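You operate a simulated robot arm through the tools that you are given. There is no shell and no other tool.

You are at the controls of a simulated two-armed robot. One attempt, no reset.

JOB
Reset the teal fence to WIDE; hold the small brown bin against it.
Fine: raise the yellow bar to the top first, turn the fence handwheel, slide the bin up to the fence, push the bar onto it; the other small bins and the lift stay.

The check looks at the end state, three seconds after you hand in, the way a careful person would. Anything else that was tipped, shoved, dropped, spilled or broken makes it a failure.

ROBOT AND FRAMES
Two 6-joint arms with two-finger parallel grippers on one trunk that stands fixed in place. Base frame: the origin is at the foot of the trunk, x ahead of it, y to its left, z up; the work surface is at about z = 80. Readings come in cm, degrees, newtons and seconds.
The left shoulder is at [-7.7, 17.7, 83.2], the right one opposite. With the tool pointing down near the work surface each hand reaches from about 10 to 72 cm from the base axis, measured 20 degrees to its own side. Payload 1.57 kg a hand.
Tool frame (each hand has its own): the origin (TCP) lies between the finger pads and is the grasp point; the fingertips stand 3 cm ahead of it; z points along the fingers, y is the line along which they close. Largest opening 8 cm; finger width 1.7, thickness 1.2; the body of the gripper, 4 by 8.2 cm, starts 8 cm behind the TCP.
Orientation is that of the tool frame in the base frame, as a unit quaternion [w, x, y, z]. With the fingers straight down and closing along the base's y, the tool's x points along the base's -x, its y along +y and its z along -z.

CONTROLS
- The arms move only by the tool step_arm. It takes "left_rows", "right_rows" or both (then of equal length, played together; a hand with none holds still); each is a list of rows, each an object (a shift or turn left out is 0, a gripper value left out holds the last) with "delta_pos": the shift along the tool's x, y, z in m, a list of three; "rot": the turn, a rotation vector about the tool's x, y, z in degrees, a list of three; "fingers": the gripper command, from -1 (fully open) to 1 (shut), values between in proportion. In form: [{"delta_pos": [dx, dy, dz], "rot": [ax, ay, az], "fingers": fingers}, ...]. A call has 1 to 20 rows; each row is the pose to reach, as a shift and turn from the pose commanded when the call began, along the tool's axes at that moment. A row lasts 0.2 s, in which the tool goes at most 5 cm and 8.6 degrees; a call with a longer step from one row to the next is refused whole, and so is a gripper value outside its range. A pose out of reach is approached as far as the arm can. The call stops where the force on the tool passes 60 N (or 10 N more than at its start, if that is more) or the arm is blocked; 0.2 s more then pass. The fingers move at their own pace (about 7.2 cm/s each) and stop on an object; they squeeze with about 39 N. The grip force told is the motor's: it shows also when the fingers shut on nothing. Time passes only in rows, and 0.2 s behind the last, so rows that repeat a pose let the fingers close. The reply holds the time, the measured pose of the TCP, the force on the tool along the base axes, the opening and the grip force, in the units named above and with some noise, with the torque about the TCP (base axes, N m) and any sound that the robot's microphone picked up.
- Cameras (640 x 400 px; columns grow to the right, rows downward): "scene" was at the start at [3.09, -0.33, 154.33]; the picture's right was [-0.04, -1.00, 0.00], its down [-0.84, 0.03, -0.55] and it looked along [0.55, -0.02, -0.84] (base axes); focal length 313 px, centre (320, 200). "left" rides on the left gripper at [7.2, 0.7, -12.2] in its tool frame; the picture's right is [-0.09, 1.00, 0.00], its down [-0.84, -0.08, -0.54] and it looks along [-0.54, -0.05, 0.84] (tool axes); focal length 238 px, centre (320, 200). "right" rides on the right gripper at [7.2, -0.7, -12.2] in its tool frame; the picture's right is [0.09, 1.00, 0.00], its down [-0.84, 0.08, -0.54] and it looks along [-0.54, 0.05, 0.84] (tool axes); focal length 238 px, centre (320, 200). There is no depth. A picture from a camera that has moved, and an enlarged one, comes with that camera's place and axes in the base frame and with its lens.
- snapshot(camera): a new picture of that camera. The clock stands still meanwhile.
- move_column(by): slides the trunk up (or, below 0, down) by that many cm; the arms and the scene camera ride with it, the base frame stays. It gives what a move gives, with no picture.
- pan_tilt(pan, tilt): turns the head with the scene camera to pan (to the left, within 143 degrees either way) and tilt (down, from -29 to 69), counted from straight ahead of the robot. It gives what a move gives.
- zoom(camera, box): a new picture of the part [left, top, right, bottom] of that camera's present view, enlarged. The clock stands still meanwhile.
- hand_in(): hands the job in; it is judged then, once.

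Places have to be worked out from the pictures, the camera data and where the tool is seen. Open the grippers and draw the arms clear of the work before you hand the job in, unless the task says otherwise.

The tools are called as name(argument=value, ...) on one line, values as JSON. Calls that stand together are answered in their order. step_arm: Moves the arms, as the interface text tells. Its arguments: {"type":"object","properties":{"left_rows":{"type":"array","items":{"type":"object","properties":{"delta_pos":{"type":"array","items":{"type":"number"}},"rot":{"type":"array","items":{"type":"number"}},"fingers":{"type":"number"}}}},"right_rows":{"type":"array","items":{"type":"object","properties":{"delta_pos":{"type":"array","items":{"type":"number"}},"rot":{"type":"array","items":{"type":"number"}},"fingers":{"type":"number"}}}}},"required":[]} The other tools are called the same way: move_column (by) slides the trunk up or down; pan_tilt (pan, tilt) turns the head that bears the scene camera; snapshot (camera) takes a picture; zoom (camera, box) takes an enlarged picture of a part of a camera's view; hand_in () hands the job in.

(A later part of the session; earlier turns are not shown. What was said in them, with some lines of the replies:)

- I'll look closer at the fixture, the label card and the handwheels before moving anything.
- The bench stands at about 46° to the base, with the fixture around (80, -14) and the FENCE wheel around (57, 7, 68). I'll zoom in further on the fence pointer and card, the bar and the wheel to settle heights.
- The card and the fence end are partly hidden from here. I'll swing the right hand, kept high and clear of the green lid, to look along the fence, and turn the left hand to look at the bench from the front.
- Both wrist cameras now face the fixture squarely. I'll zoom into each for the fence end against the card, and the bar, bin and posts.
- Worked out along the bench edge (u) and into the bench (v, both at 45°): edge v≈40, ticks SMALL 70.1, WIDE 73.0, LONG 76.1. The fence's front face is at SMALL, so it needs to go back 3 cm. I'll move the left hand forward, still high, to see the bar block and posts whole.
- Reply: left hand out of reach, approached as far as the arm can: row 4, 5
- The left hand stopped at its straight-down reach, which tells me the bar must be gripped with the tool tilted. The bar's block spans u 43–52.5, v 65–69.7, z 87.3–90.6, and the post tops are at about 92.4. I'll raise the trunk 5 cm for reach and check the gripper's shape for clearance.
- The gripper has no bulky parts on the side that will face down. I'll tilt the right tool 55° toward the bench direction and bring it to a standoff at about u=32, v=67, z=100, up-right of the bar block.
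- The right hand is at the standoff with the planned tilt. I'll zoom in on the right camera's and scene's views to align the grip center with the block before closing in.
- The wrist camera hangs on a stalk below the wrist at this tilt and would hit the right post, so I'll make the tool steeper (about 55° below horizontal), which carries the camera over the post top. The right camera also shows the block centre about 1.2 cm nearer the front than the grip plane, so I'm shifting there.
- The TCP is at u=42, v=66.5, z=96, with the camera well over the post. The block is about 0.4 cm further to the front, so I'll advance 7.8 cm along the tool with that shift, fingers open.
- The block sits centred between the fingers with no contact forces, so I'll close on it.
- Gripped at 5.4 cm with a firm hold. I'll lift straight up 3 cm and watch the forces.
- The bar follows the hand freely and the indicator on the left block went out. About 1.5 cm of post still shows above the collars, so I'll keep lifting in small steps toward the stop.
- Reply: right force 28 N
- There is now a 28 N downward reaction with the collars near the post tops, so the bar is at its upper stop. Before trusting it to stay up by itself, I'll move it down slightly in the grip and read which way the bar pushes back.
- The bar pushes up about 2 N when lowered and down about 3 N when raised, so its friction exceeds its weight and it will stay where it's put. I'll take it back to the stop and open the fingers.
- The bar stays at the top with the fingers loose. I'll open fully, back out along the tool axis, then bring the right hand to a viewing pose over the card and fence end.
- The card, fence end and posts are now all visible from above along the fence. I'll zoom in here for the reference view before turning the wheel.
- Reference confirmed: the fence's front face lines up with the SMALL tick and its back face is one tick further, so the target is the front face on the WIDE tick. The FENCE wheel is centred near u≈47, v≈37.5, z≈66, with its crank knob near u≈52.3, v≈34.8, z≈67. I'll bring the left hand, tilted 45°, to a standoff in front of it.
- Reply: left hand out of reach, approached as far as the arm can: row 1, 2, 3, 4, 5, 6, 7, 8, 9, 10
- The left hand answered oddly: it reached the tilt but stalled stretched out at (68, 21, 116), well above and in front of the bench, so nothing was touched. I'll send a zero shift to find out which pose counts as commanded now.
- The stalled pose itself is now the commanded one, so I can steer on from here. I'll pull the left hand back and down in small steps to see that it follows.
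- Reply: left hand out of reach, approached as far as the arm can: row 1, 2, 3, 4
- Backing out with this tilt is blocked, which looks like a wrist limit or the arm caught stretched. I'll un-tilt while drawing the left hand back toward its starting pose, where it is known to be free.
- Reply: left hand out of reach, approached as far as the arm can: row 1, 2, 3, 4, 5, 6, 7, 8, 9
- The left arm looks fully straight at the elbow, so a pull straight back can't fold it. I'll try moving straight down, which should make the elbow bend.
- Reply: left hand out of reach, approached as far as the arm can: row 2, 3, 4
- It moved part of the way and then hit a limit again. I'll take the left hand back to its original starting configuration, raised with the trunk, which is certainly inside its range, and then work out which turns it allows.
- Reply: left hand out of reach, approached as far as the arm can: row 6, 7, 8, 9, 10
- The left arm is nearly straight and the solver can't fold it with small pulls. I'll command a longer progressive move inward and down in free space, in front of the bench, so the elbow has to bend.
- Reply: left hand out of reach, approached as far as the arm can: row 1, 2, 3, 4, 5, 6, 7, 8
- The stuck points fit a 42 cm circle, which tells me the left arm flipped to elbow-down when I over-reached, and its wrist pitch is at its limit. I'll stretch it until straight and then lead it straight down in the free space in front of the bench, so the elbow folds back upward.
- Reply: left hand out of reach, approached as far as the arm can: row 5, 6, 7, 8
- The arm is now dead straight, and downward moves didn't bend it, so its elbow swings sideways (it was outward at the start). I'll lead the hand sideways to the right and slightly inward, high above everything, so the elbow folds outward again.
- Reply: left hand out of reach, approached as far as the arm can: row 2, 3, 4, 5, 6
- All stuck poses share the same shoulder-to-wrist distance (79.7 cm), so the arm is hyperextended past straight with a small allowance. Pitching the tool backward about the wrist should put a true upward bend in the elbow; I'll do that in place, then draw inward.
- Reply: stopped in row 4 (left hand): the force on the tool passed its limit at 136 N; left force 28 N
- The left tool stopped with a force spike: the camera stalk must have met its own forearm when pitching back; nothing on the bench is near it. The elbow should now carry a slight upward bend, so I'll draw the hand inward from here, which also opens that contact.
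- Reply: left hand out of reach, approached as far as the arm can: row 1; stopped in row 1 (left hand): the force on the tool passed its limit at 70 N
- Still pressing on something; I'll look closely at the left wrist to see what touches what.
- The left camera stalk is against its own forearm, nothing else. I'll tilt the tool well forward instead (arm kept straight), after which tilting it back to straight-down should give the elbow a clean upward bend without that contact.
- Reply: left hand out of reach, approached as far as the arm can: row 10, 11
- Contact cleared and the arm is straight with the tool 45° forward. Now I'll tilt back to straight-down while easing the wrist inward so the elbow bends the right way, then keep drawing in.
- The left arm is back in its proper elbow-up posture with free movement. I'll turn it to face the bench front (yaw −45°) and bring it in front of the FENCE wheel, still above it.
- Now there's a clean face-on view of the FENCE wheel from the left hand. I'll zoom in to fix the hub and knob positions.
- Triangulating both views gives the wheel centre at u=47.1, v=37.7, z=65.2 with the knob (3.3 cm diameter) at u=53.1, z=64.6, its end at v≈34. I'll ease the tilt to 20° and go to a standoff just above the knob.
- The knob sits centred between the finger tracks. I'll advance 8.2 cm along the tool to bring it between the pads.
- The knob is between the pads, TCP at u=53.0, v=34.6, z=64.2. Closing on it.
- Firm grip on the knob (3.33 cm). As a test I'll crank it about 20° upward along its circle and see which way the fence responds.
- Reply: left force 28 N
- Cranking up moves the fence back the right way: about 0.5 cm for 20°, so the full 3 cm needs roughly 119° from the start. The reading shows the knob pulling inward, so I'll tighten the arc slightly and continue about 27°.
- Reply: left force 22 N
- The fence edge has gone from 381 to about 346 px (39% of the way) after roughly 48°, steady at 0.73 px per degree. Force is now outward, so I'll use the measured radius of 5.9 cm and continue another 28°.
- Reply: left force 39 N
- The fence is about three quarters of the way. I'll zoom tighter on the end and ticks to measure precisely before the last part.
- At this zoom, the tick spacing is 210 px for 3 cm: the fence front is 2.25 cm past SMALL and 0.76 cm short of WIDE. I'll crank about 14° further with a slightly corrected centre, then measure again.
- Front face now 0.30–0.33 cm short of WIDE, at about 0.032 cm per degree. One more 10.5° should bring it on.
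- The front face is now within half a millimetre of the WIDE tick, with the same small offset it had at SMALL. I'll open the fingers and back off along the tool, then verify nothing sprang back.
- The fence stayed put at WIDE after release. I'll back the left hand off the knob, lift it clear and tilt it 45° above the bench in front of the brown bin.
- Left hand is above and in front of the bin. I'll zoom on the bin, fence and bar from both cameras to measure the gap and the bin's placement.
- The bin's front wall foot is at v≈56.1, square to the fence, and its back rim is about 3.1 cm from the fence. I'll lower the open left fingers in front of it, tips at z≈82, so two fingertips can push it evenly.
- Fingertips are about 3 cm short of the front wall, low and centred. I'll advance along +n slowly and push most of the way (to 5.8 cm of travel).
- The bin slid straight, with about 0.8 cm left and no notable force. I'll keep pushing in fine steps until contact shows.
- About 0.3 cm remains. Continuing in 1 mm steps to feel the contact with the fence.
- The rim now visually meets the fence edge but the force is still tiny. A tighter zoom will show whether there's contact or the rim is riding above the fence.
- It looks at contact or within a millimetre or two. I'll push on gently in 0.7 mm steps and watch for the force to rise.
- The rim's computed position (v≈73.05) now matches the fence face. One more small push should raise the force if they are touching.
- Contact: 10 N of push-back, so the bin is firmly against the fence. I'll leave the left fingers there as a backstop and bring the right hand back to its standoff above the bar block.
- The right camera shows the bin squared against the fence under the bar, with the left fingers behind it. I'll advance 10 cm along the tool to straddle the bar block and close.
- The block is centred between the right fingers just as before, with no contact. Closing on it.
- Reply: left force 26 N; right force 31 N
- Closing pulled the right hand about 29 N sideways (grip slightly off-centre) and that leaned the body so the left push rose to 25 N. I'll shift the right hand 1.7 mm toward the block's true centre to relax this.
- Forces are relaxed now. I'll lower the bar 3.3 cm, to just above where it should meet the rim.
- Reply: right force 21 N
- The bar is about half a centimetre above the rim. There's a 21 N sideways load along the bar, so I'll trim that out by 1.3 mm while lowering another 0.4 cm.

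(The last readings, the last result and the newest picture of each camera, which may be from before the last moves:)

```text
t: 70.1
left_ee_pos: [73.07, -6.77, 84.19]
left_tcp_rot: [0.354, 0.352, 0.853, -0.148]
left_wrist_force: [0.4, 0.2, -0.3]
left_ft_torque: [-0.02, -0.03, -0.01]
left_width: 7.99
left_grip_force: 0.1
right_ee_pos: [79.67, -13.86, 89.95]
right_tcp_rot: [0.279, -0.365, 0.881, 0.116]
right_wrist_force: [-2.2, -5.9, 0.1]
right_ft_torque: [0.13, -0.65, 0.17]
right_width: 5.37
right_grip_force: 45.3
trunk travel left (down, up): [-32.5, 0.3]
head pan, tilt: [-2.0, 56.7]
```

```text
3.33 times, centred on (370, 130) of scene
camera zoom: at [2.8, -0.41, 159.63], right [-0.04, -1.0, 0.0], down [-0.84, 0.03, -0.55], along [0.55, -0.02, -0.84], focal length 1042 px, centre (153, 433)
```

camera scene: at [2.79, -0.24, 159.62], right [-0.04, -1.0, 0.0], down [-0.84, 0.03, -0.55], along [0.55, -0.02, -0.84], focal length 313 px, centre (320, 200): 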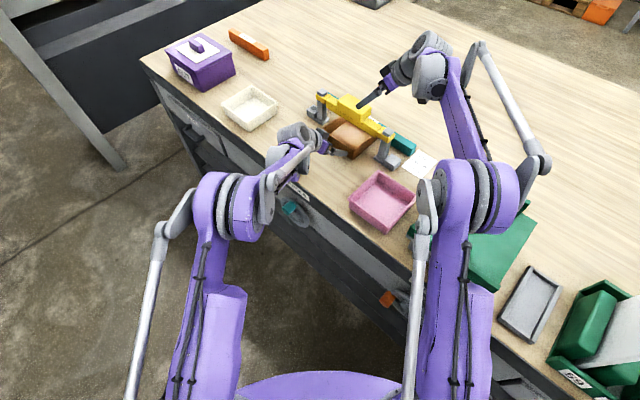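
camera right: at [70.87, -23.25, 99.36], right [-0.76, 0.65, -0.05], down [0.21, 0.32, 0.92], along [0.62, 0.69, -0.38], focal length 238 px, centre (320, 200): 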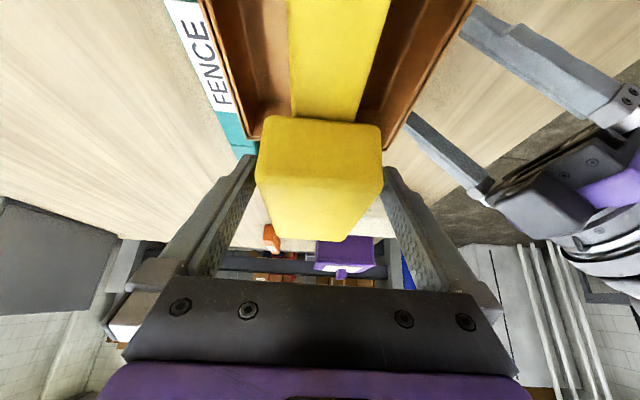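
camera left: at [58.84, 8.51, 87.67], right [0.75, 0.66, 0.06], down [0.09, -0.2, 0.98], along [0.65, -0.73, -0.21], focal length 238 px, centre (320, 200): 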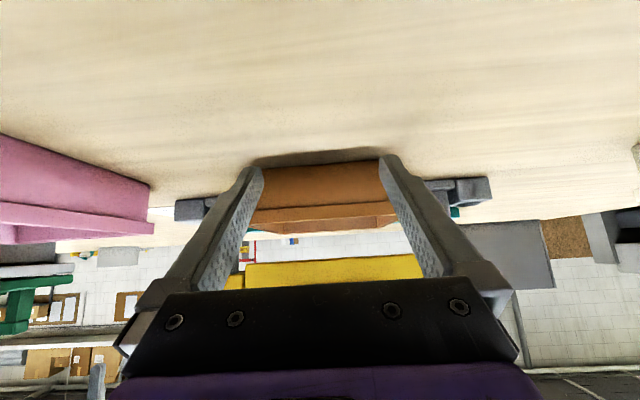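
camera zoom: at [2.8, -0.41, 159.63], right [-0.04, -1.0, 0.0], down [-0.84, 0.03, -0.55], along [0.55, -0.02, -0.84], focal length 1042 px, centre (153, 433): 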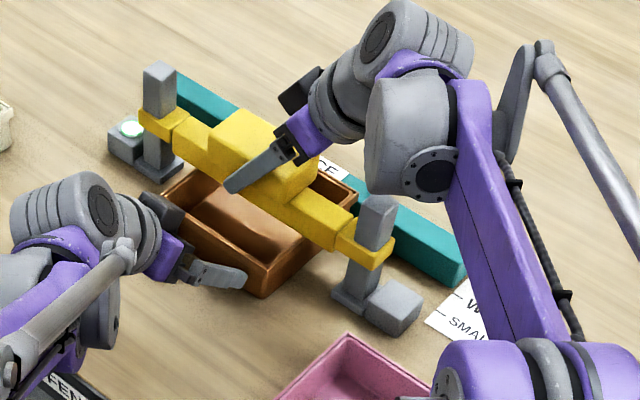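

The indicator has just come on. I'll press down further in 1 mm steps to make sure the bar is really seated on the bin.

step_arm(right_rows=[{"delta_pos": [0.0006, 0, 0.0008]}, {"delta_pos": [0.0011, 0, 0.0016]}, {"delta_pos": [0.0011, 0, 0.0016]}])

zoom(camera="scene", box=[300, 80, 400, 150])

```text
t: 70.9
left_ee_pos: [73.08, -6.62, 84.23]
left_tcp_rot: [0.355, 0.353, 0.853, -0.149]
left_wrist_force: [0.3, -0.6, 0.5]
left_ft_torque: [0.0, 0.0, 0.01]
left_width: 7.98
left_grip_force: 0.1
right_ee_pos: [79.62, -13.87, 89.9]
right_tcp_rot: [0.279, -0.365, 0.88, 0.116]
right_wrist_force: [5.3, -3.1, 13.0]
right_ft_torque: [0.49, 0.43, 0.78]
right_width: 5.38
right_grip_force: 45.5
trunk travel left (down, up): [-32.5, 0.3]
head pan, tilt: [-2.0, 56.7]
```

```text
5.71 times, centred on (350, 115) of scene
camera zoom: at [2.75, -0.37, 159.64], right [-0.04, -1.0, 0.0], down [-0.84, 0.03, -0.55], along [0.55, -0.02, -0.84], focal length 1787 px, centre (149, 686)
```

zoom: 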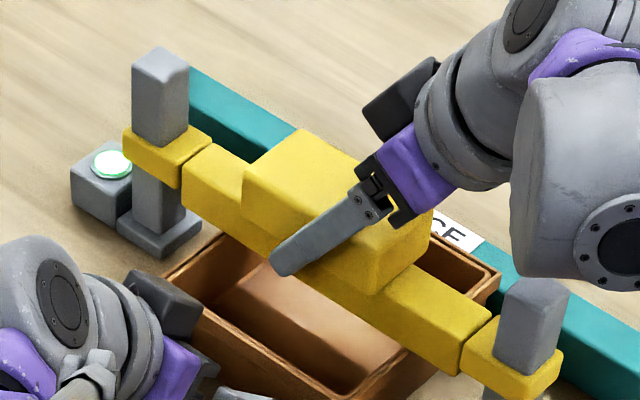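

The bar now presses on the bin with 13 N and the indicator is lit. Before releasing, I'll check from the right camera that the bin is still tight against the fence.

zoom(camera="right", box=[150, 0, 450, 200])

zoom(camera="scene", box=[360, 110, 420, 150])

```text
2.00 times, centred on (300, 100) of right
camera zoom: at [71.01, -23.46, 95.7], right [-0.76, 0.65, -0.05], down [0.21, 0.32, 0.92], along [0.62, 0.69, -0.38], focal length 477 px, centre (360, 400)
```

zoom: 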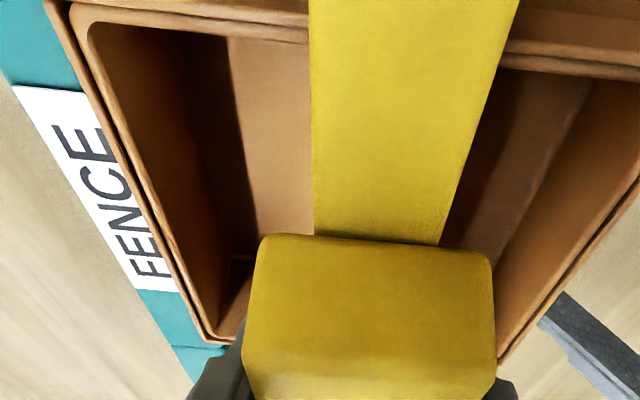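

```text
10.00 times, centred on (390, 130) of scene
camera zoom: at [2.75, -0.37, 159.64], right [-0.04, -1.0, 0.0], down [-0.84, 0.03, -0.55], along [0.55, -0.02, -0.84], focal length 3127 px, centre (-380, 900)
```

zoom: 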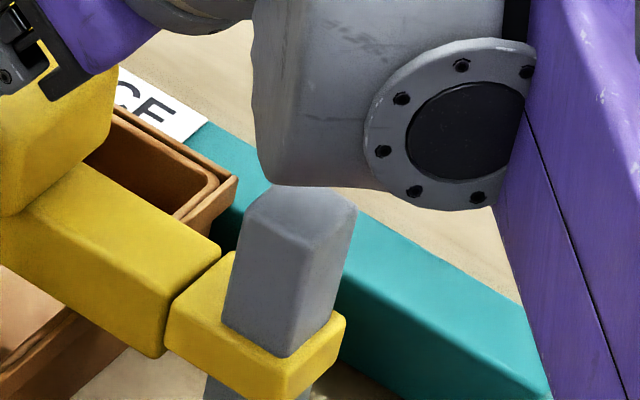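

Looks tight. A closer look at the corner where rim and fence meet will confirm.

zoom(camera="right", box=[170, 30, 280, 190])

zoom(camera="scene", box=[368, 112, 398, 134])

```text
2.50 times, centred on (225, 110) of right
camera zoom: at [71.01, -23.46, 95.7], right [-0.76, 0.65, -0.05], down [0.21, 0.32, 0.92], along [0.62, 0.69, -0.38], focal length 596 px, centre (558, 425)
```

zoom: 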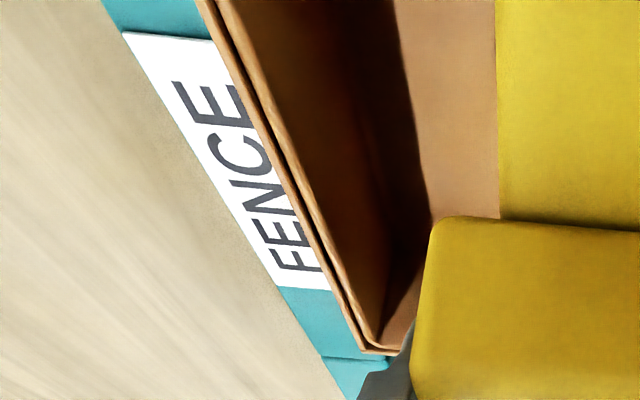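

```text
16.00 times, centred on (383, 123) of scene
camera zoom: at [2.75, -0.37, 159.64], right [-0.04, -1.0, 0.0], down [-0.84, 0.03, -0.55], along [0.55, -0.02, -0.84], focal length 5003 px, centre (-688, 1432)
```

zoom: 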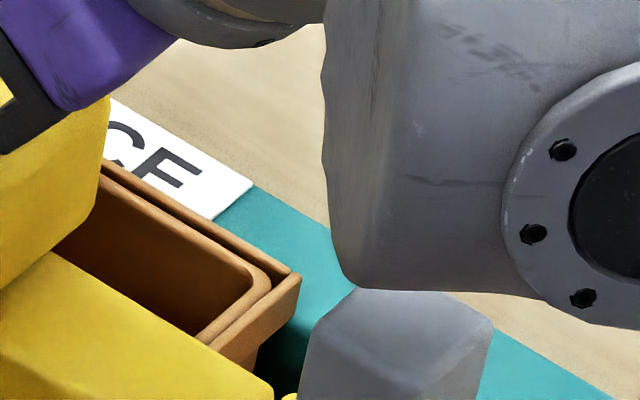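

The rim runs flush along the fence. I'll open the right fingers a little and see that the bar and the indicator stay as they are.

step_arm(right_rows=[{"fingers": -0.4}, {"fingers": -0.4}, {"fingers": -0.4}])

zoom(camera="scene", box=[300, 80, 400, 150])

```text
t: 71.7
left_ee_pos: [73.1, -6.53, 84.2]
left_tcp_rot: [0.354, 0.353, 0.853, -0.148]
left_wrist_force: [0.1, -0.3, 1.4]
left_ft_torque: [-0.01, -0.01, -0.01]
left_width: 7.99
left_grip_force: 0.0
right_ee_pos: [79.68, -13.96, 89.83]
right_tcp_rot: [0.278, -0.366, 0.881, 0.116]
right_wrist_force: [0.3, -0.3, 0.4]
right_ft_torque: [0.0, 0.04, -0.02]
right_width: 5.61
right_grip_force: 0.2
trunk travel left (down, up): [-32.5, 0.3]
head pan, tilt: [-2.0, 56.7]
```

```text
5.71 times, centred on (350, 115) of scene
camera zoom: at [2.85, -0.33, 159.62], right [-0.04, -1.0, 0.0], down [-0.84, 0.03, -0.55], along [0.55, -0.02, -0.84], focal length 1787 px, centre (149, 686)
```

zoom: 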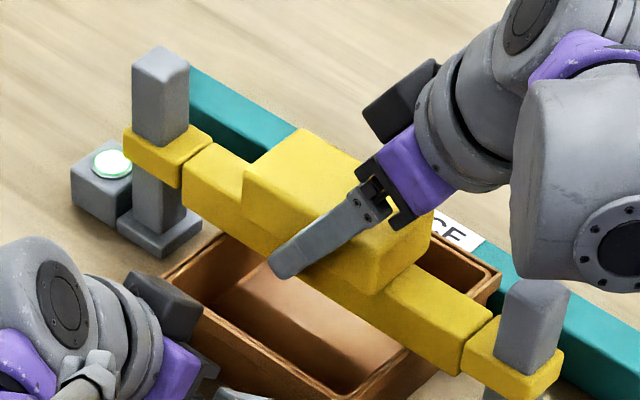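

The bar and indicator stay put. Now I'll open the right hand fully, withdraw along the tool axis, and return it to the viewing pose over the card.

step_arm(right_rows=[{"fingers": -1}, {"fingers": -1}, {"delta_pos": [0, 0, -0.025], "fingers": -1}, {"delta_pos": [0, 0, -0.06]}, {"delta_pos": [0, 0, -0.1]}, {"delta_pos": [0, 0, -0.14]}, {"delta_pos": [0, 0, -0.14]}])

snapshot(camera="right")

zoom(camera="scene", box=[290, 70, 450, 190])

```text
t: 73.3
left_ee_pos: [73.27, -6.69, 84.05]
left_tcp_rot: [0.354, 0.353, 0.853, -0.149]
left_wrist_force: [1.0, -0.3, 0.1]
left_ft_torque: [0.03, -0.01, 0.0]
left_width: 7.98
left_grip_force: 0.1
right_ee_pos: [73.9, -19.42, 101.3]
right_tcp_rot: [0.278, -0.365, 0.881, 0.115]
right_wrist_force: [-0.5, -0.5, -0.1]
right_ft_torque: [0.0, -0.01, 0.0]
right_width: 7.99
right_grip_force: 0.1
trunk travel left (down, up): [-32.5, 0.3]
head pan, tilt: [-2.0, 56.7]
```

```text
taken
camera right: at [65.23, -29.06, 107.04], right [-0.76, 0.65, -0.05], down [0.21, 0.32, 0.92], along [0.62, 0.69, -0.38], focal length 238 px, centre (320, 200)
```

right: 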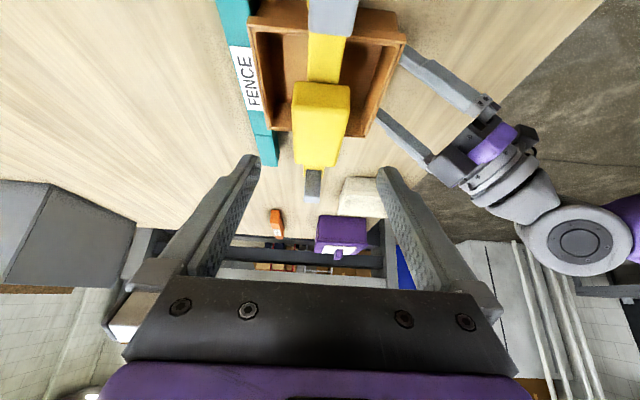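

```text
3.33 times, centred on (370, 130) of scene
camera zoom: at [2.91, -0.31, 159.62], right [-0.04, -1.0, 0.0], down [-0.84, 0.03, -0.55], along [0.55, -0.02, -0.84], focal length 1042 px, centre (153, 433)
```

zoom: 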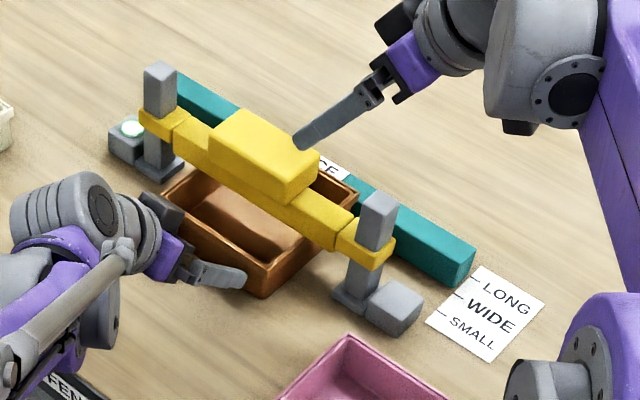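

Everything holds. I'll send the right hand back to the view pose while drawing the left fingers straight back from the bin.

step_arm(right_rows=[{"delta_pos": [0.02, -0.005, -0.022], "rot": [0, 2, 0]}, {"delta_pos": [0.05, -0.01, -0.05], "rot": [0, 6, 0]}, {"delta_pos": [0.08, -0.015, -0.075], "rot": [0, 11, 0]}, {"delta_pos": [0.11, -0.02, -0.1], "rot": [0, 16, 0]}, {"delta_pos": [0.14, -0.025, -0.13], "rot": [0, 21, 0]}, {"delta_pos": [0.17, -0.03, -0.16], "rot": [0, 26, 0]}, {"delta_pos": [0.2, -0.04, -0.19], "rot": [0, 31, 0]}, {"delta_pos": [0.22, -0.05, -0.205], "rot": [0, 35, 0]}, {"delta_pos": [0.22, -0.05, -0.205], "rot": [0, 35, 0]}], left_rows=[{"delta_pos": [0.007, 0, -0.007]}, {"delta_pos": [0.014, 0, -0.014]}, {"delta_pos": [0.021, 0, -0.021]}, {"delta_pos": [0.028, 0, -0.028]}, {"delta_pos": [0.035, 0, -0.035]}, {"delta_pos": [0.042, 0, -0.042]}, {"delta_pos": [0.042, 0, -0.042]}, {"delta_pos": [0.042, 0, -0.042]}, {"delta_pos": [0.042, 0, -0.042]}])

zoom(camera="right", box=[260, 140, 420, 290])

zoom(camera="scene", box=[290, 70, 450, 190])

snapshot(camera="right")

```text
t: 75.3
left_ee_pos: [68.99, -2.35, 84.07]
left_tcp_rot: [0.353, 0.353, 0.853, -0.15]
left_wrist_force: [-0.7, 0.0, -0.5]
left_ft_torque: [-0.02, -0.01, -0.02]
left_width: 7.97
left_grip_force: 0.0
right_ee_pos: [56.61, -44.2, 105.35]
right_tcp_rot: [0.0, -0.383, 0.924, 0.0]
right_wrist_force: [-0.4, 0.4, -0.4]
right_ft_torque: [0.02, 0.0, 0.02]
right_width: 7.98
right_grip_force: 0.1
trunk travel left (down, up): [-32.5, 0.3]
head pan, tilt: [-2.0, 56.7]
```

```text
2.67 times, centred on (340, 215) of right
camera zoom: at [51.89, -49.62, 117.5], right [-0.77, 0.64, 0.0], down [0.54, 0.65, 0.54], along [0.35, 0.42, -0.84], focal length 636 px, centre (267, 160)
```

zoom: 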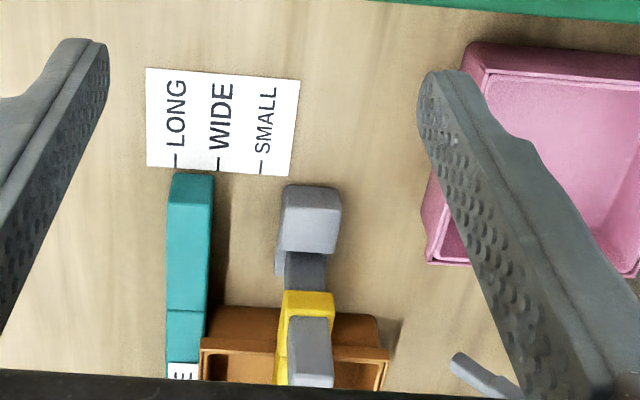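

```text
3.33 times, centred on (370, 130) of scene
camera zoom: at [2.84, -0.31, 159.62], right [-0.04, -1.0, 0.0], down [-0.84, 0.03, -0.55], along [0.55, -0.02, -0.84], focal length 1042 px, centre (153, 433)
```

zoom: 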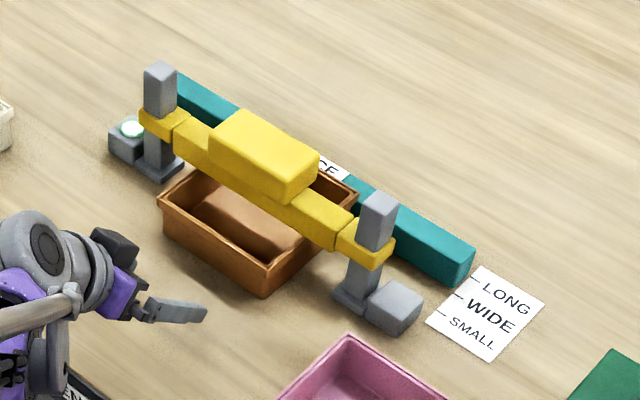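

```text
taken
camera right: at [51.89, -49.62, 117.5], right [-0.77, 0.64, 0.0], down [0.54, 0.65, 0.54], along [0.35, 0.42, -0.84], focal length 238 px, centre (320, 200)
```

right: 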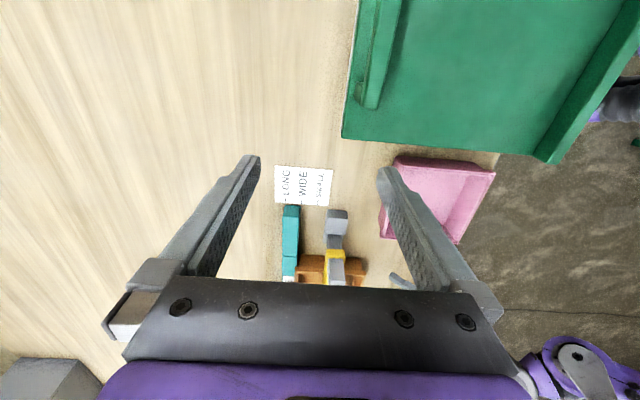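

The bin stays held, the light is on, and the pink bin and lift are untouched. I'll take the precise fence-to-tick measurement once more.

zoom(camera="right", box=[276, 188, 324, 218])

zoom(camera="right", box=[275, 220, 375, 284])

zoom(camera="scene", box=[320, 85, 430, 165])

```text
13.33 times, centred on (300, 203) of right
camera zoom: at [51.89, -49.62, 117.5], right [-0.77, 0.64, 0.0], down [0.54, 0.65, 0.54], along [0.35, 0.42, -0.84], focal length 3178 px, centre (587, 160)
```

zoom: 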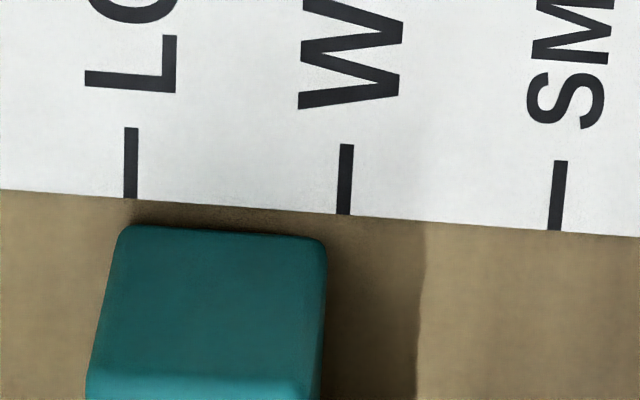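

```text
6.25 times, centred on (325, 252) of right
camera zoom: at [51.89, -49.62, 117.5], right [-0.77, 0.64, 0.0], down [0.54, 0.65, 0.54], along [0.35, 0.42, -0.84], focal length 1490 px, centre (289, -125)
```

zoom: 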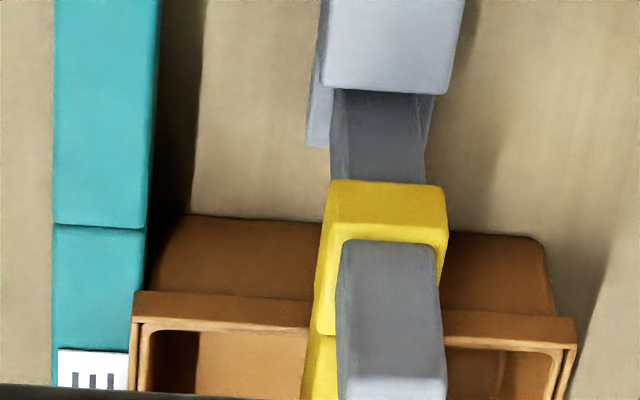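

```text
5.00 times, centred on (375, 125) of scene
camera zoom: at [2.84, -0.31, 159.62], right [-0.04, -1.0, 0.0], down [-0.84, 0.03, -0.55], along [0.55, -0.02, -0.84], focal length 1564 px, centre (45, 575)
```

zoom: 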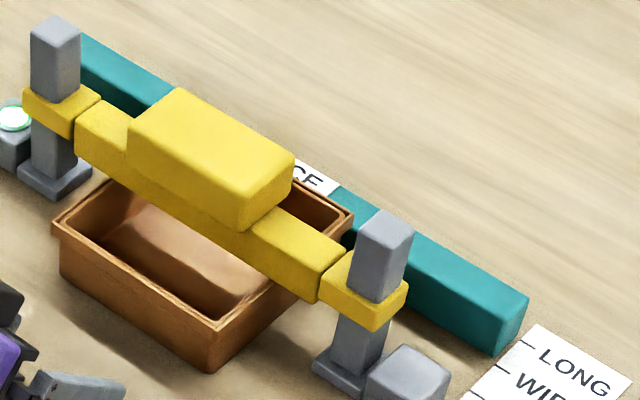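

The measurement shows the fence front now sits about 1.5–2 mm past the WIDE tick: the 25 N lean while gripping the bar nudged it back (it was within 0.5 mm before). I want this right, so I'll bring the left hand back to the handwheel to trim it by a few degrees. First, up and back out.

step_arm(left_rows=[{"delta_pos": [-0.012, 0, -0.036]}, {"delta_pos": [-0.026, 0, -0.075]}, {"delta_pos": [-0.04, 0, -0.114]}, {"delta_pos": [-0.054, 0, -0.152]}, {"delta_pos": [-0.0665, 0, -0.188]}, {"delta_pos": [-0.0665, 0, -0.188]}])

step_arm(left_rows=[{"delta_pos": [0.036, 0, 0.005], "rot": [0, 4, 0]}, {"delta_pos": [0.072, 0, 0.014], "rot": [0, 8, 0]}, {"delta_pos": [0.108, 0, 0.024], "rot": [0, 12, 0]}, {"delta_pos": [0.145, 0, 0.034], "rot": [0, 16, 0]}, {"delta_pos": [0.181, 0, 0.045], "rot": [0, 20, 0]}, {"delta_pos": [0.217, 0, 0.056], "rot": [0, 25, 0]}, {"delta_pos": [0.217, 0, 0.056], "rot": [0, 25, 0]}])

snapshot(camera="left")

```text
t: 76.7
left_ee_pos: [62.79, 3.98, 102.08]
left_tcp_rot: [0.354, 0.353, 0.853, -0.149]
left_wrist_force: [0.0, 0.0, 0.4]
left_ft_torque: [0.0, -0.01, -0.04]
left_width: 8.0
left_grip_force: 0.0
right_ee_pos: [56.55, -44.21, 105.39]
right_tcp_rot: [0.0, -0.382, 0.924, -0.001]
right_wrist_force: [1.4, 0.4, -0.2]
right_ft_torque: [-0.01, -0.01, 0.0]
right_width: 7.99
right_grip_force: 0.0
trunk travel left (down, up): [-32.5, 0.3]
head pan, tilt: [-2.0, 56.7]
```

```text
t: 78.3
left_ee_pos: [54.7, 11.95, 82.71]
left_tcp_rot: [0.161, 0.377, 0.909, -0.07]
left_wrist_force: [-0.1, 0.1, -0.6]
left_ft_torque: [0.02, 0.02, 0.01]
left_width: 8.0
left_grip_force: 0.2
right_ee_pos: [56.47, -44.13, 105.39]
right_tcp_rot: [0.0, -0.382, 0.924, 0.0]
right_wrist_force: [0.1, -0.3, -0.3]
right_ft_torque: [-0.02, 0.02, 0.03]
right_width: 7.99
right_grip_force: 0.1
trunk travel left (down, up): [-32.5, 0.3]
head pan, tilt: [-2.0, 56.7]
```

```text
taken
camera left: at [47.41, 20.13, 91.73], right [0.77, 0.64, 0.03], down [0.37, -0.48, 0.8], along [0.53, -0.6, -0.6], focal length 238 px, centre (320, 200)
```

left: 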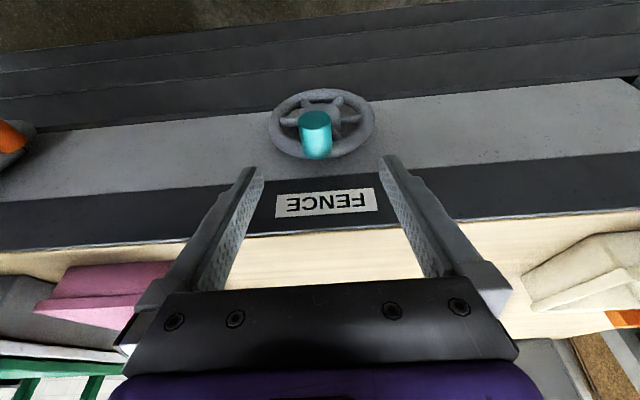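

The knob is centred between the finger tracks, about 0.5 cm further along than I left it, consistent with the wheel having been driven a few degrees. I'll advance onto it and close.

step_arm(left_rows=[{"delta_pos": [0, -0.002, 0.035]}, {"delta_pos": [0, -0.004, 0.07]}, {"delta_pos": [0, -0.004, 0.1]}, {"delta_pos": [0, -0.004, 0.12]}, {"delta_pos": [0, -0.004, 0.12]}])

snapshot(camera="left")

```text
t: 79.5
left_ee_pos: [57.43, 8.48, 71.52]
left_tcp_rot: [0.162, 0.377, 0.909, -0.07]
left_wrist_force: [0.6, -0.1, -0.2]
left_ft_torque: [0.0, -0.02, 0.0]
left_width: 7.99
left_grip_force: 0.0
right_ee_pos: [56.6, -44.14, 105.45]
right_tcp_rot: [-0.001, -0.383, 0.924, 0.0]
right_wrist_force: [-0.4, 0.1, 0.9]
right_ft_torque: [-0.01, 0.01, 0.01]
right_width: 8.01
right_grip_force: 0.0
trunk travel left (down, up): [-32.5, 0.3]
head pan, tilt: [-2.0, 56.7]
```

```text
taken
camera left: at [50.16, 16.63, 80.54], right [0.77, 0.64, 0.03], down [0.37, -0.48, 0.8], along [0.53, -0.6, -0.6], focal length 238 px, centre (320, 200)
```

left: 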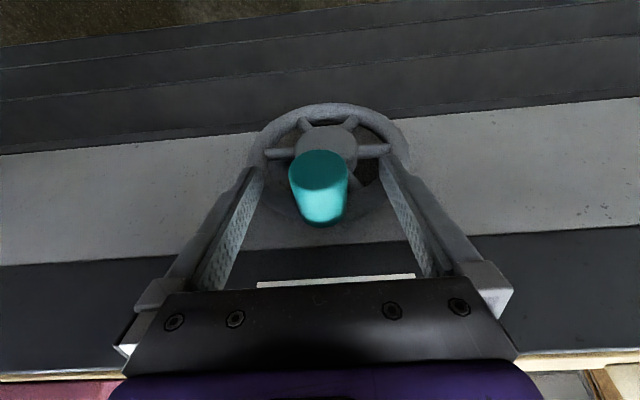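

The knob is centred, about 0.4 cm further than where I left it, so the wheel itself was driven a few degrees. I'll close and turn it back about 5°.

step_arm(left_rows=[{"fingers": 1}, {"fingers": 1}, {"fingers": 1}, {"fingers": 1}])

step_arm(left_rows=[{"delta_pos": [0, 0.0025, 0]}, {"delta_pos": [0, 0.005, 0]}, {"delta_pos": [0, 0.005, 0]}])

zoom(camera="right", box=[276, 188, 324, 218])

```text
t: 80.5
left_ee_pos: [57.42, 8.37, 71.46]
left_tcp_rot: [0.161, 0.377, 0.909, -0.069]
left_wrist_force: [-2.7, -3.2, -1.7]
left_ft_torque: [-0.25, 0.04, 0.02]
left_width: 3.35
left_grip_force: 41.6
right_ee_pos: [56.42, -44.14, 105.39]
right_tcp_rot: [-0.001, -0.383, 0.924, -0.001]
right_wrist_force: [1.0, 1.0, -0.6]
right_ft_torque: [0.0, -0.01, -0.02]
right_width: 7.99
right_grip_force: 0.1
trunk travel left (down, up): [-32.5, 0.3]
head pan, tilt: [-2.0, 56.7]
```

```text
t: 81.3
left_ee_pos: [57.72, 8.7, 71.58]
left_tcp_rot: [0.162, 0.377, 0.909, -0.068]
left_wrist_force: [-9.9, -13.2, 8.1]
left_ft_torque: [-0.57, 0.44, -0.15]
left_width: 3.34
left_grip_force: 41.2
right_ee_pos: [56.41, -44.26, 105.44]
right_tcp_rot: [0.0, -0.383, 0.924, 0.001]
right_wrist_force: [-0.6, -0.2, 0.1]
right_ft_torque: [-0.05, -0.02, 0.02]
right_width: 8.0
right_grip_force: 0.1
trunk travel left (down, up): [-32.5, 0.3]
head pan, tilt: [-2.0, 56.7]
```

```text
13.33 times, centred on (300, 203) of right
camera zoom: at [51.78, -49.7, 117.51], right [-0.77, 0.64, 0.0], down [0.54, 0.65, 0.54], along [0.35, 0.42, -0.84], focal length 3178 px, centre (587, 160)
```

zoom: 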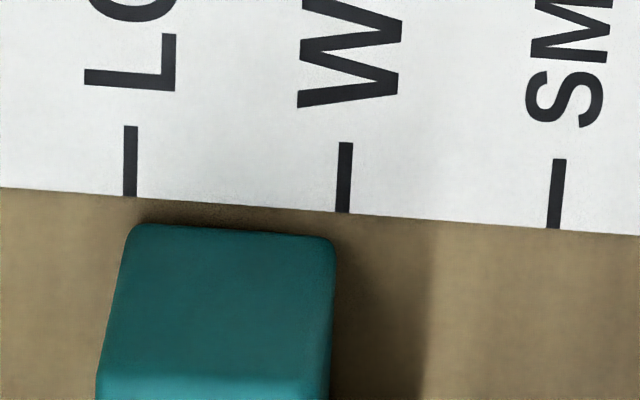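

The fence front is back on the WIDE tick with the same offset it originally had at SMALL. I'll release the knob and check that it stays.

step_arm(left_rows=[{"fingers": -1}, {"fingers": -1}, {"fingers": -1}, {"fingers": -1}])

zoom(camera="right", box=[276, 188, 324, 218])

zoom(camera="right", box=[275, 220, 375, 284])

zoom(camera="scene", box=[300, 75, 430, 170])

```text
t: 82.3
left_ee_pos: [57.7, 8.77, 71.56]
left_tcp_rot: [0.161, 0.377, 0.909, -0.07]
left_wrist_force: [0.3, 0.5, -0.1]
left_ft_torque: [0.0, -0.01, 0.0]
left_width: 8.0
left_grip_force: 0.0
right_ee_pos: [56.42, -44.08, 105.44]
right_tcp_rot: [0.0, -0.383, 0.924, 0.0]
right_wrist_force: [-0.3, -0.5, -0.8]
right_ft_torque: [-0.01, 0.01, 0.01]
right_width: 8.0
right_grip_force: 0.1
trunk travel left (down, up): [-32.5, 0.3]
head pan, tilt: [-2.0, 56.7]
```

```text
13.33 times, centred on (300, 203) of right
camera zoom: at [51.9, -49.61, 117.47], right [-0.77, 0.64, 0.0], down [0.54, 0.65, 0.54], along [0.35, 0.42, -0.84], focal length 3178 px, centre (587, 160)
```

zoom: 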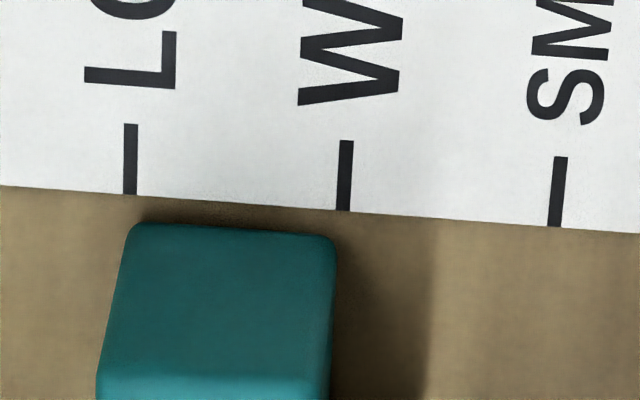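

```text
6.25 times, centred on (325, 252) of right
camera zoom: at [51.9, -49.61, 117.47], right [-0.77, 0.64, 0.0], down [0.54, 0.65, 0.54], along [0.35, 0.42, -0.84], focal length 1490 px, centre (289, -125)
```

zoom: 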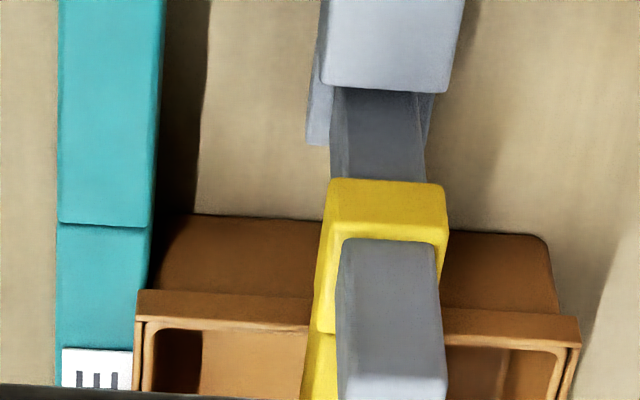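

```text
4.21 times, centred on (365, 122) of scene
camera zoom: at [2.84, -0.35, 159.62], right [-0.04, -1.0, 0.0], down [-0.84, 0.03, -0.55], along [0.55, -0.02, -0.84], focal length 1317 px, centre (130, 526)
```

zoom: 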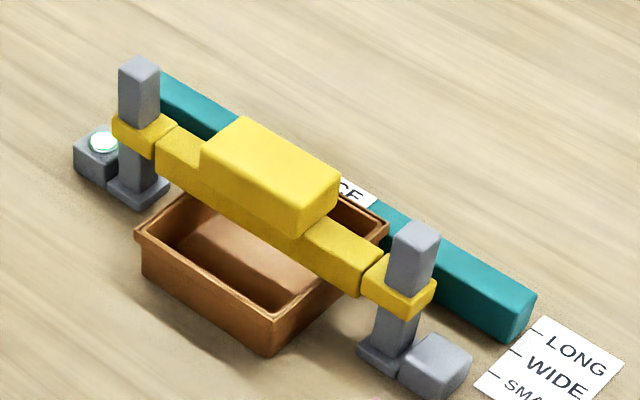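

Fence holds on WIDE, the bin moved with it and remains in contact, bar down and light on. Now I'll draw the left hand off the knob and back, and the right hand up toward its starting place.

step_arm(left_rows=[{"delta_pos": [0, 0, -0.03]}, {"delta_pos": [0, 0, -0.06]}, {"delta_pos": [0, 0, -0.09]}, {"delta_pos": [0, 0, -0.12]}, {"delta_pos": [0.02, 0, -0.16]}, {"delta_pos": [0.04, 0, -0.2]}, {"delta_pos": [0.06, 0, -0.24]}, {"delta_pos": [0.07, 0, -0.28]}, {"delta_pos": [0.07, 0, -0.28]}], right_rows=[{"delta_pos": [0, 0, -0.02]}, {"delta_pos": [0, 0, -0.05]}, {"delta_pos": [0.0, 0.01, -0.06], "rot": [0, 0, 6]}, {"delta_pos": [-0.01, 0.03, -0.06], "rot": [0, 0, 12]}, {"delta_pos": [-0.02, 0.06, -0.06], "rot": [0, 0, 18]}, {"delta_pos": [-0.03, 0.09, -0.06], "rot": [0, 0, 24]}, {"delta_pos": [-0.04, 0.12, -0.06], "rot": [0, 0, 30]}, {"delta_pos": [-0.05, 0.15, -0.06], "rot": [0, 0, 36]}, {"delta_pos": [-0.06, 0.17, -0.06], "rot": [0, 0, 42]}])

snapshot(camera="scene")

snapshot(camera="left")

snapshot(camera="right")

```text
t: 84.3
left_ee_pos: [46.43, 20.48, 95.52]
left_tcp_rot: [0.161, 0.377, 0.91, -0.069]
left_wrist_force: [-0.9, 0.7, 0.1]
left_ft_torque: [0.0, 0.03, -0.01]
left_width: 8.0
left_grip_force: 0.1
right_ee_pos: [48.76, -27.87, 111.34]
right_tcp_rot: [0.0, -0.025, 1.0, 0.0]
right_wrist_force: [-0.1, 1.1, 0.3]
right_ft_torque: [-0.02, 0.0, -0.01]
right_width: 8.01
right_grip_force: 0.0
trunk travel left (down, up): [-32.5, 0.3]
head pan, tilt: [-2.0, 56.7]
```

```text
taken
camera scene: at [2.91, -0.28, 159.62], right [-0.04, -1.0, 0.0], down [-0.84, 0.03, -0.55], along [0.55, -0.02, -0.84], focal length 313 px, centre (320, 200)
```

scene: 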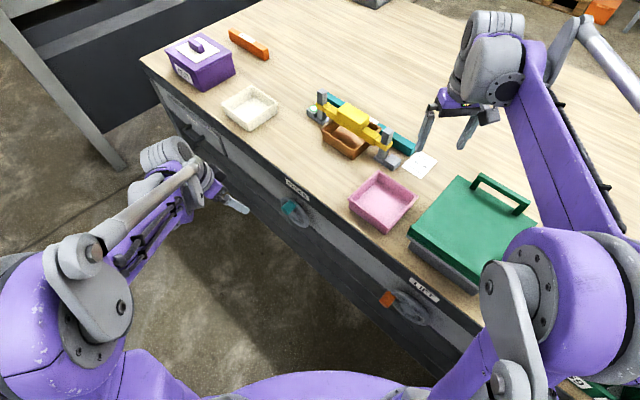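

```text
taken
camera left: at [39.11, 28.77, 104.43], right [0.77, 0.64, 0.03], down [0.37, -0.47, 0.8], along [0.53, -0.6, -0.6], focal length 238 px, centre (320, 200)
```

left: 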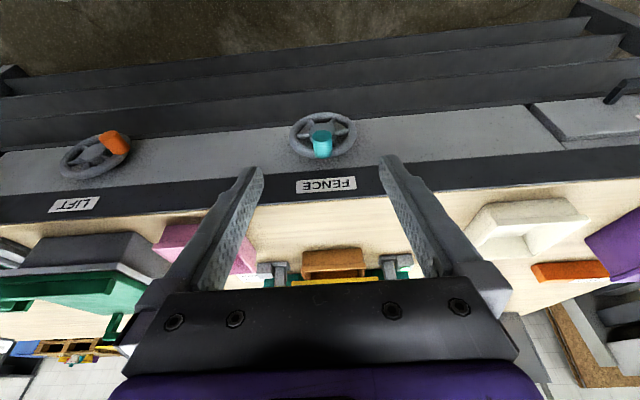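

```text
taken
camera right: at [41.54, -28.79, 123.5], right [-0.14, 0.99, 0.0], down [0.83, 0.12, 0.54], along [0.54, 0.08, -0.84], focal length 238 px, centre (320, 200)
```

right: 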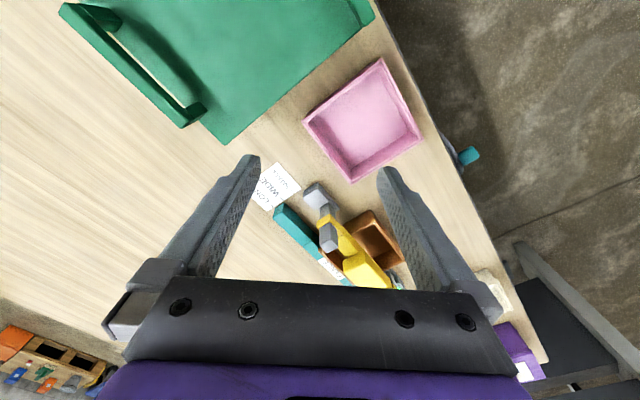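

Both hands are clear and open, and the pink and cream bins, the lift lid and the LIFT wheel look untouched. One last close check of the fixture before handing in.

zoom(camera="scene", box=[290, 70, 450, 190])

zoom(camera="right", box=[240, 140, 420, 290])

zoom(camera="scene", box=[386, 135, 446, 180])

```text
3.33 times, centred on (370, 130) of scene
camera zoom: at [2.91, -0.28, 159.62], right [-0.04, -1.0, 0.0], down [-0.84, 0.03, -0.55], along [0.55, -0.02, -0.84], focal length 1042 px, centre (153, 433)
```

zoom: 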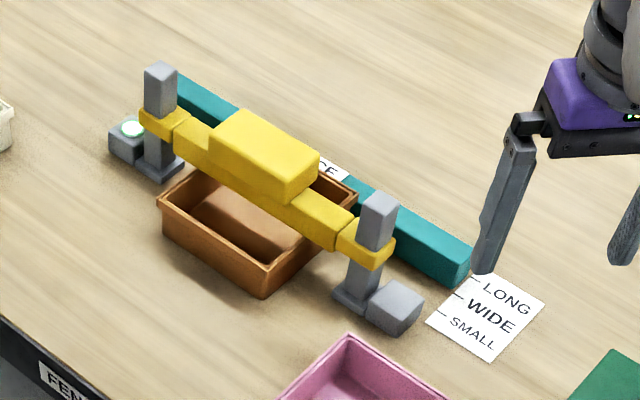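

```text
2.67 times, centred on (330, 215) of right
camera zoom: at [41.54, -28.79, 123.5], right [-0.14, 0.99, 0.0], down [0.83, 0.12, 0.54], along [0.54, 0.08, -0.84], focal length 636 px, centre (293, 160)
```

zoom: 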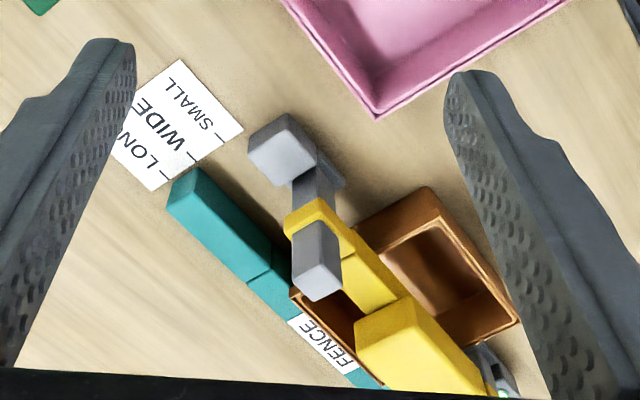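

```text
8.89 times, centred on (416, 158) of scene
camera zoom: at [2.91, -0.28, 159.62], right [-0.04, -1.0, 0.0], down [-0.84, 0.03, -0.55], along [0.55, -0.02, -0.84], focal length 2780 px, centre (-533, 578)
```

zoom: 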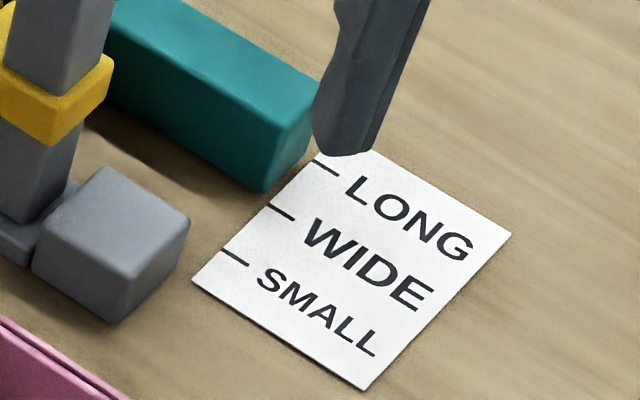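

Final state: the fence's front face is on the WIDE tick, and the brown bin is flush against it. The yellow bar is down on the bin with the indicator lit. Everything else is where it was, and both open hands are clear, so I'm handing in.

hand_in()

```text
The job is handed in.
```

The job is handed in. The teal fence is set to WIDE, and the yellow bar holds the brown bin against it. I don't have the check's verdict yet.

- **Fence:** its front face sits on the WIDE tick to within about 1 mm, the same small offset it had at SMALL before I started.
- **Bin and bar:** I pushed the bin against the fence until it pushed back at about 10 N. I then pressed the bar onto it to about 13 N, and the indicator light on the left post came on.
- **Everything else:** the pink and cream bins and the lift look untouched in the final pictures. Both hands are open and drawn clear.

Two things went wrong along the way:

- **Left arm:** it over-reached early and got stuck with its elbow bent the wrong way. While I was freeing it, its camera stalk pressed against its own forearm, with a force spike of 136 N. It touched nothing on the bench.
- **Fence nudge:** gripping the bar leaned the robot into the bin and pushed the fence about 1.5 mm past WIDE. I turned the handwheel back about 5°, and the fence stayed put after I let go. The bin moved with it and the indicator stayed lit.
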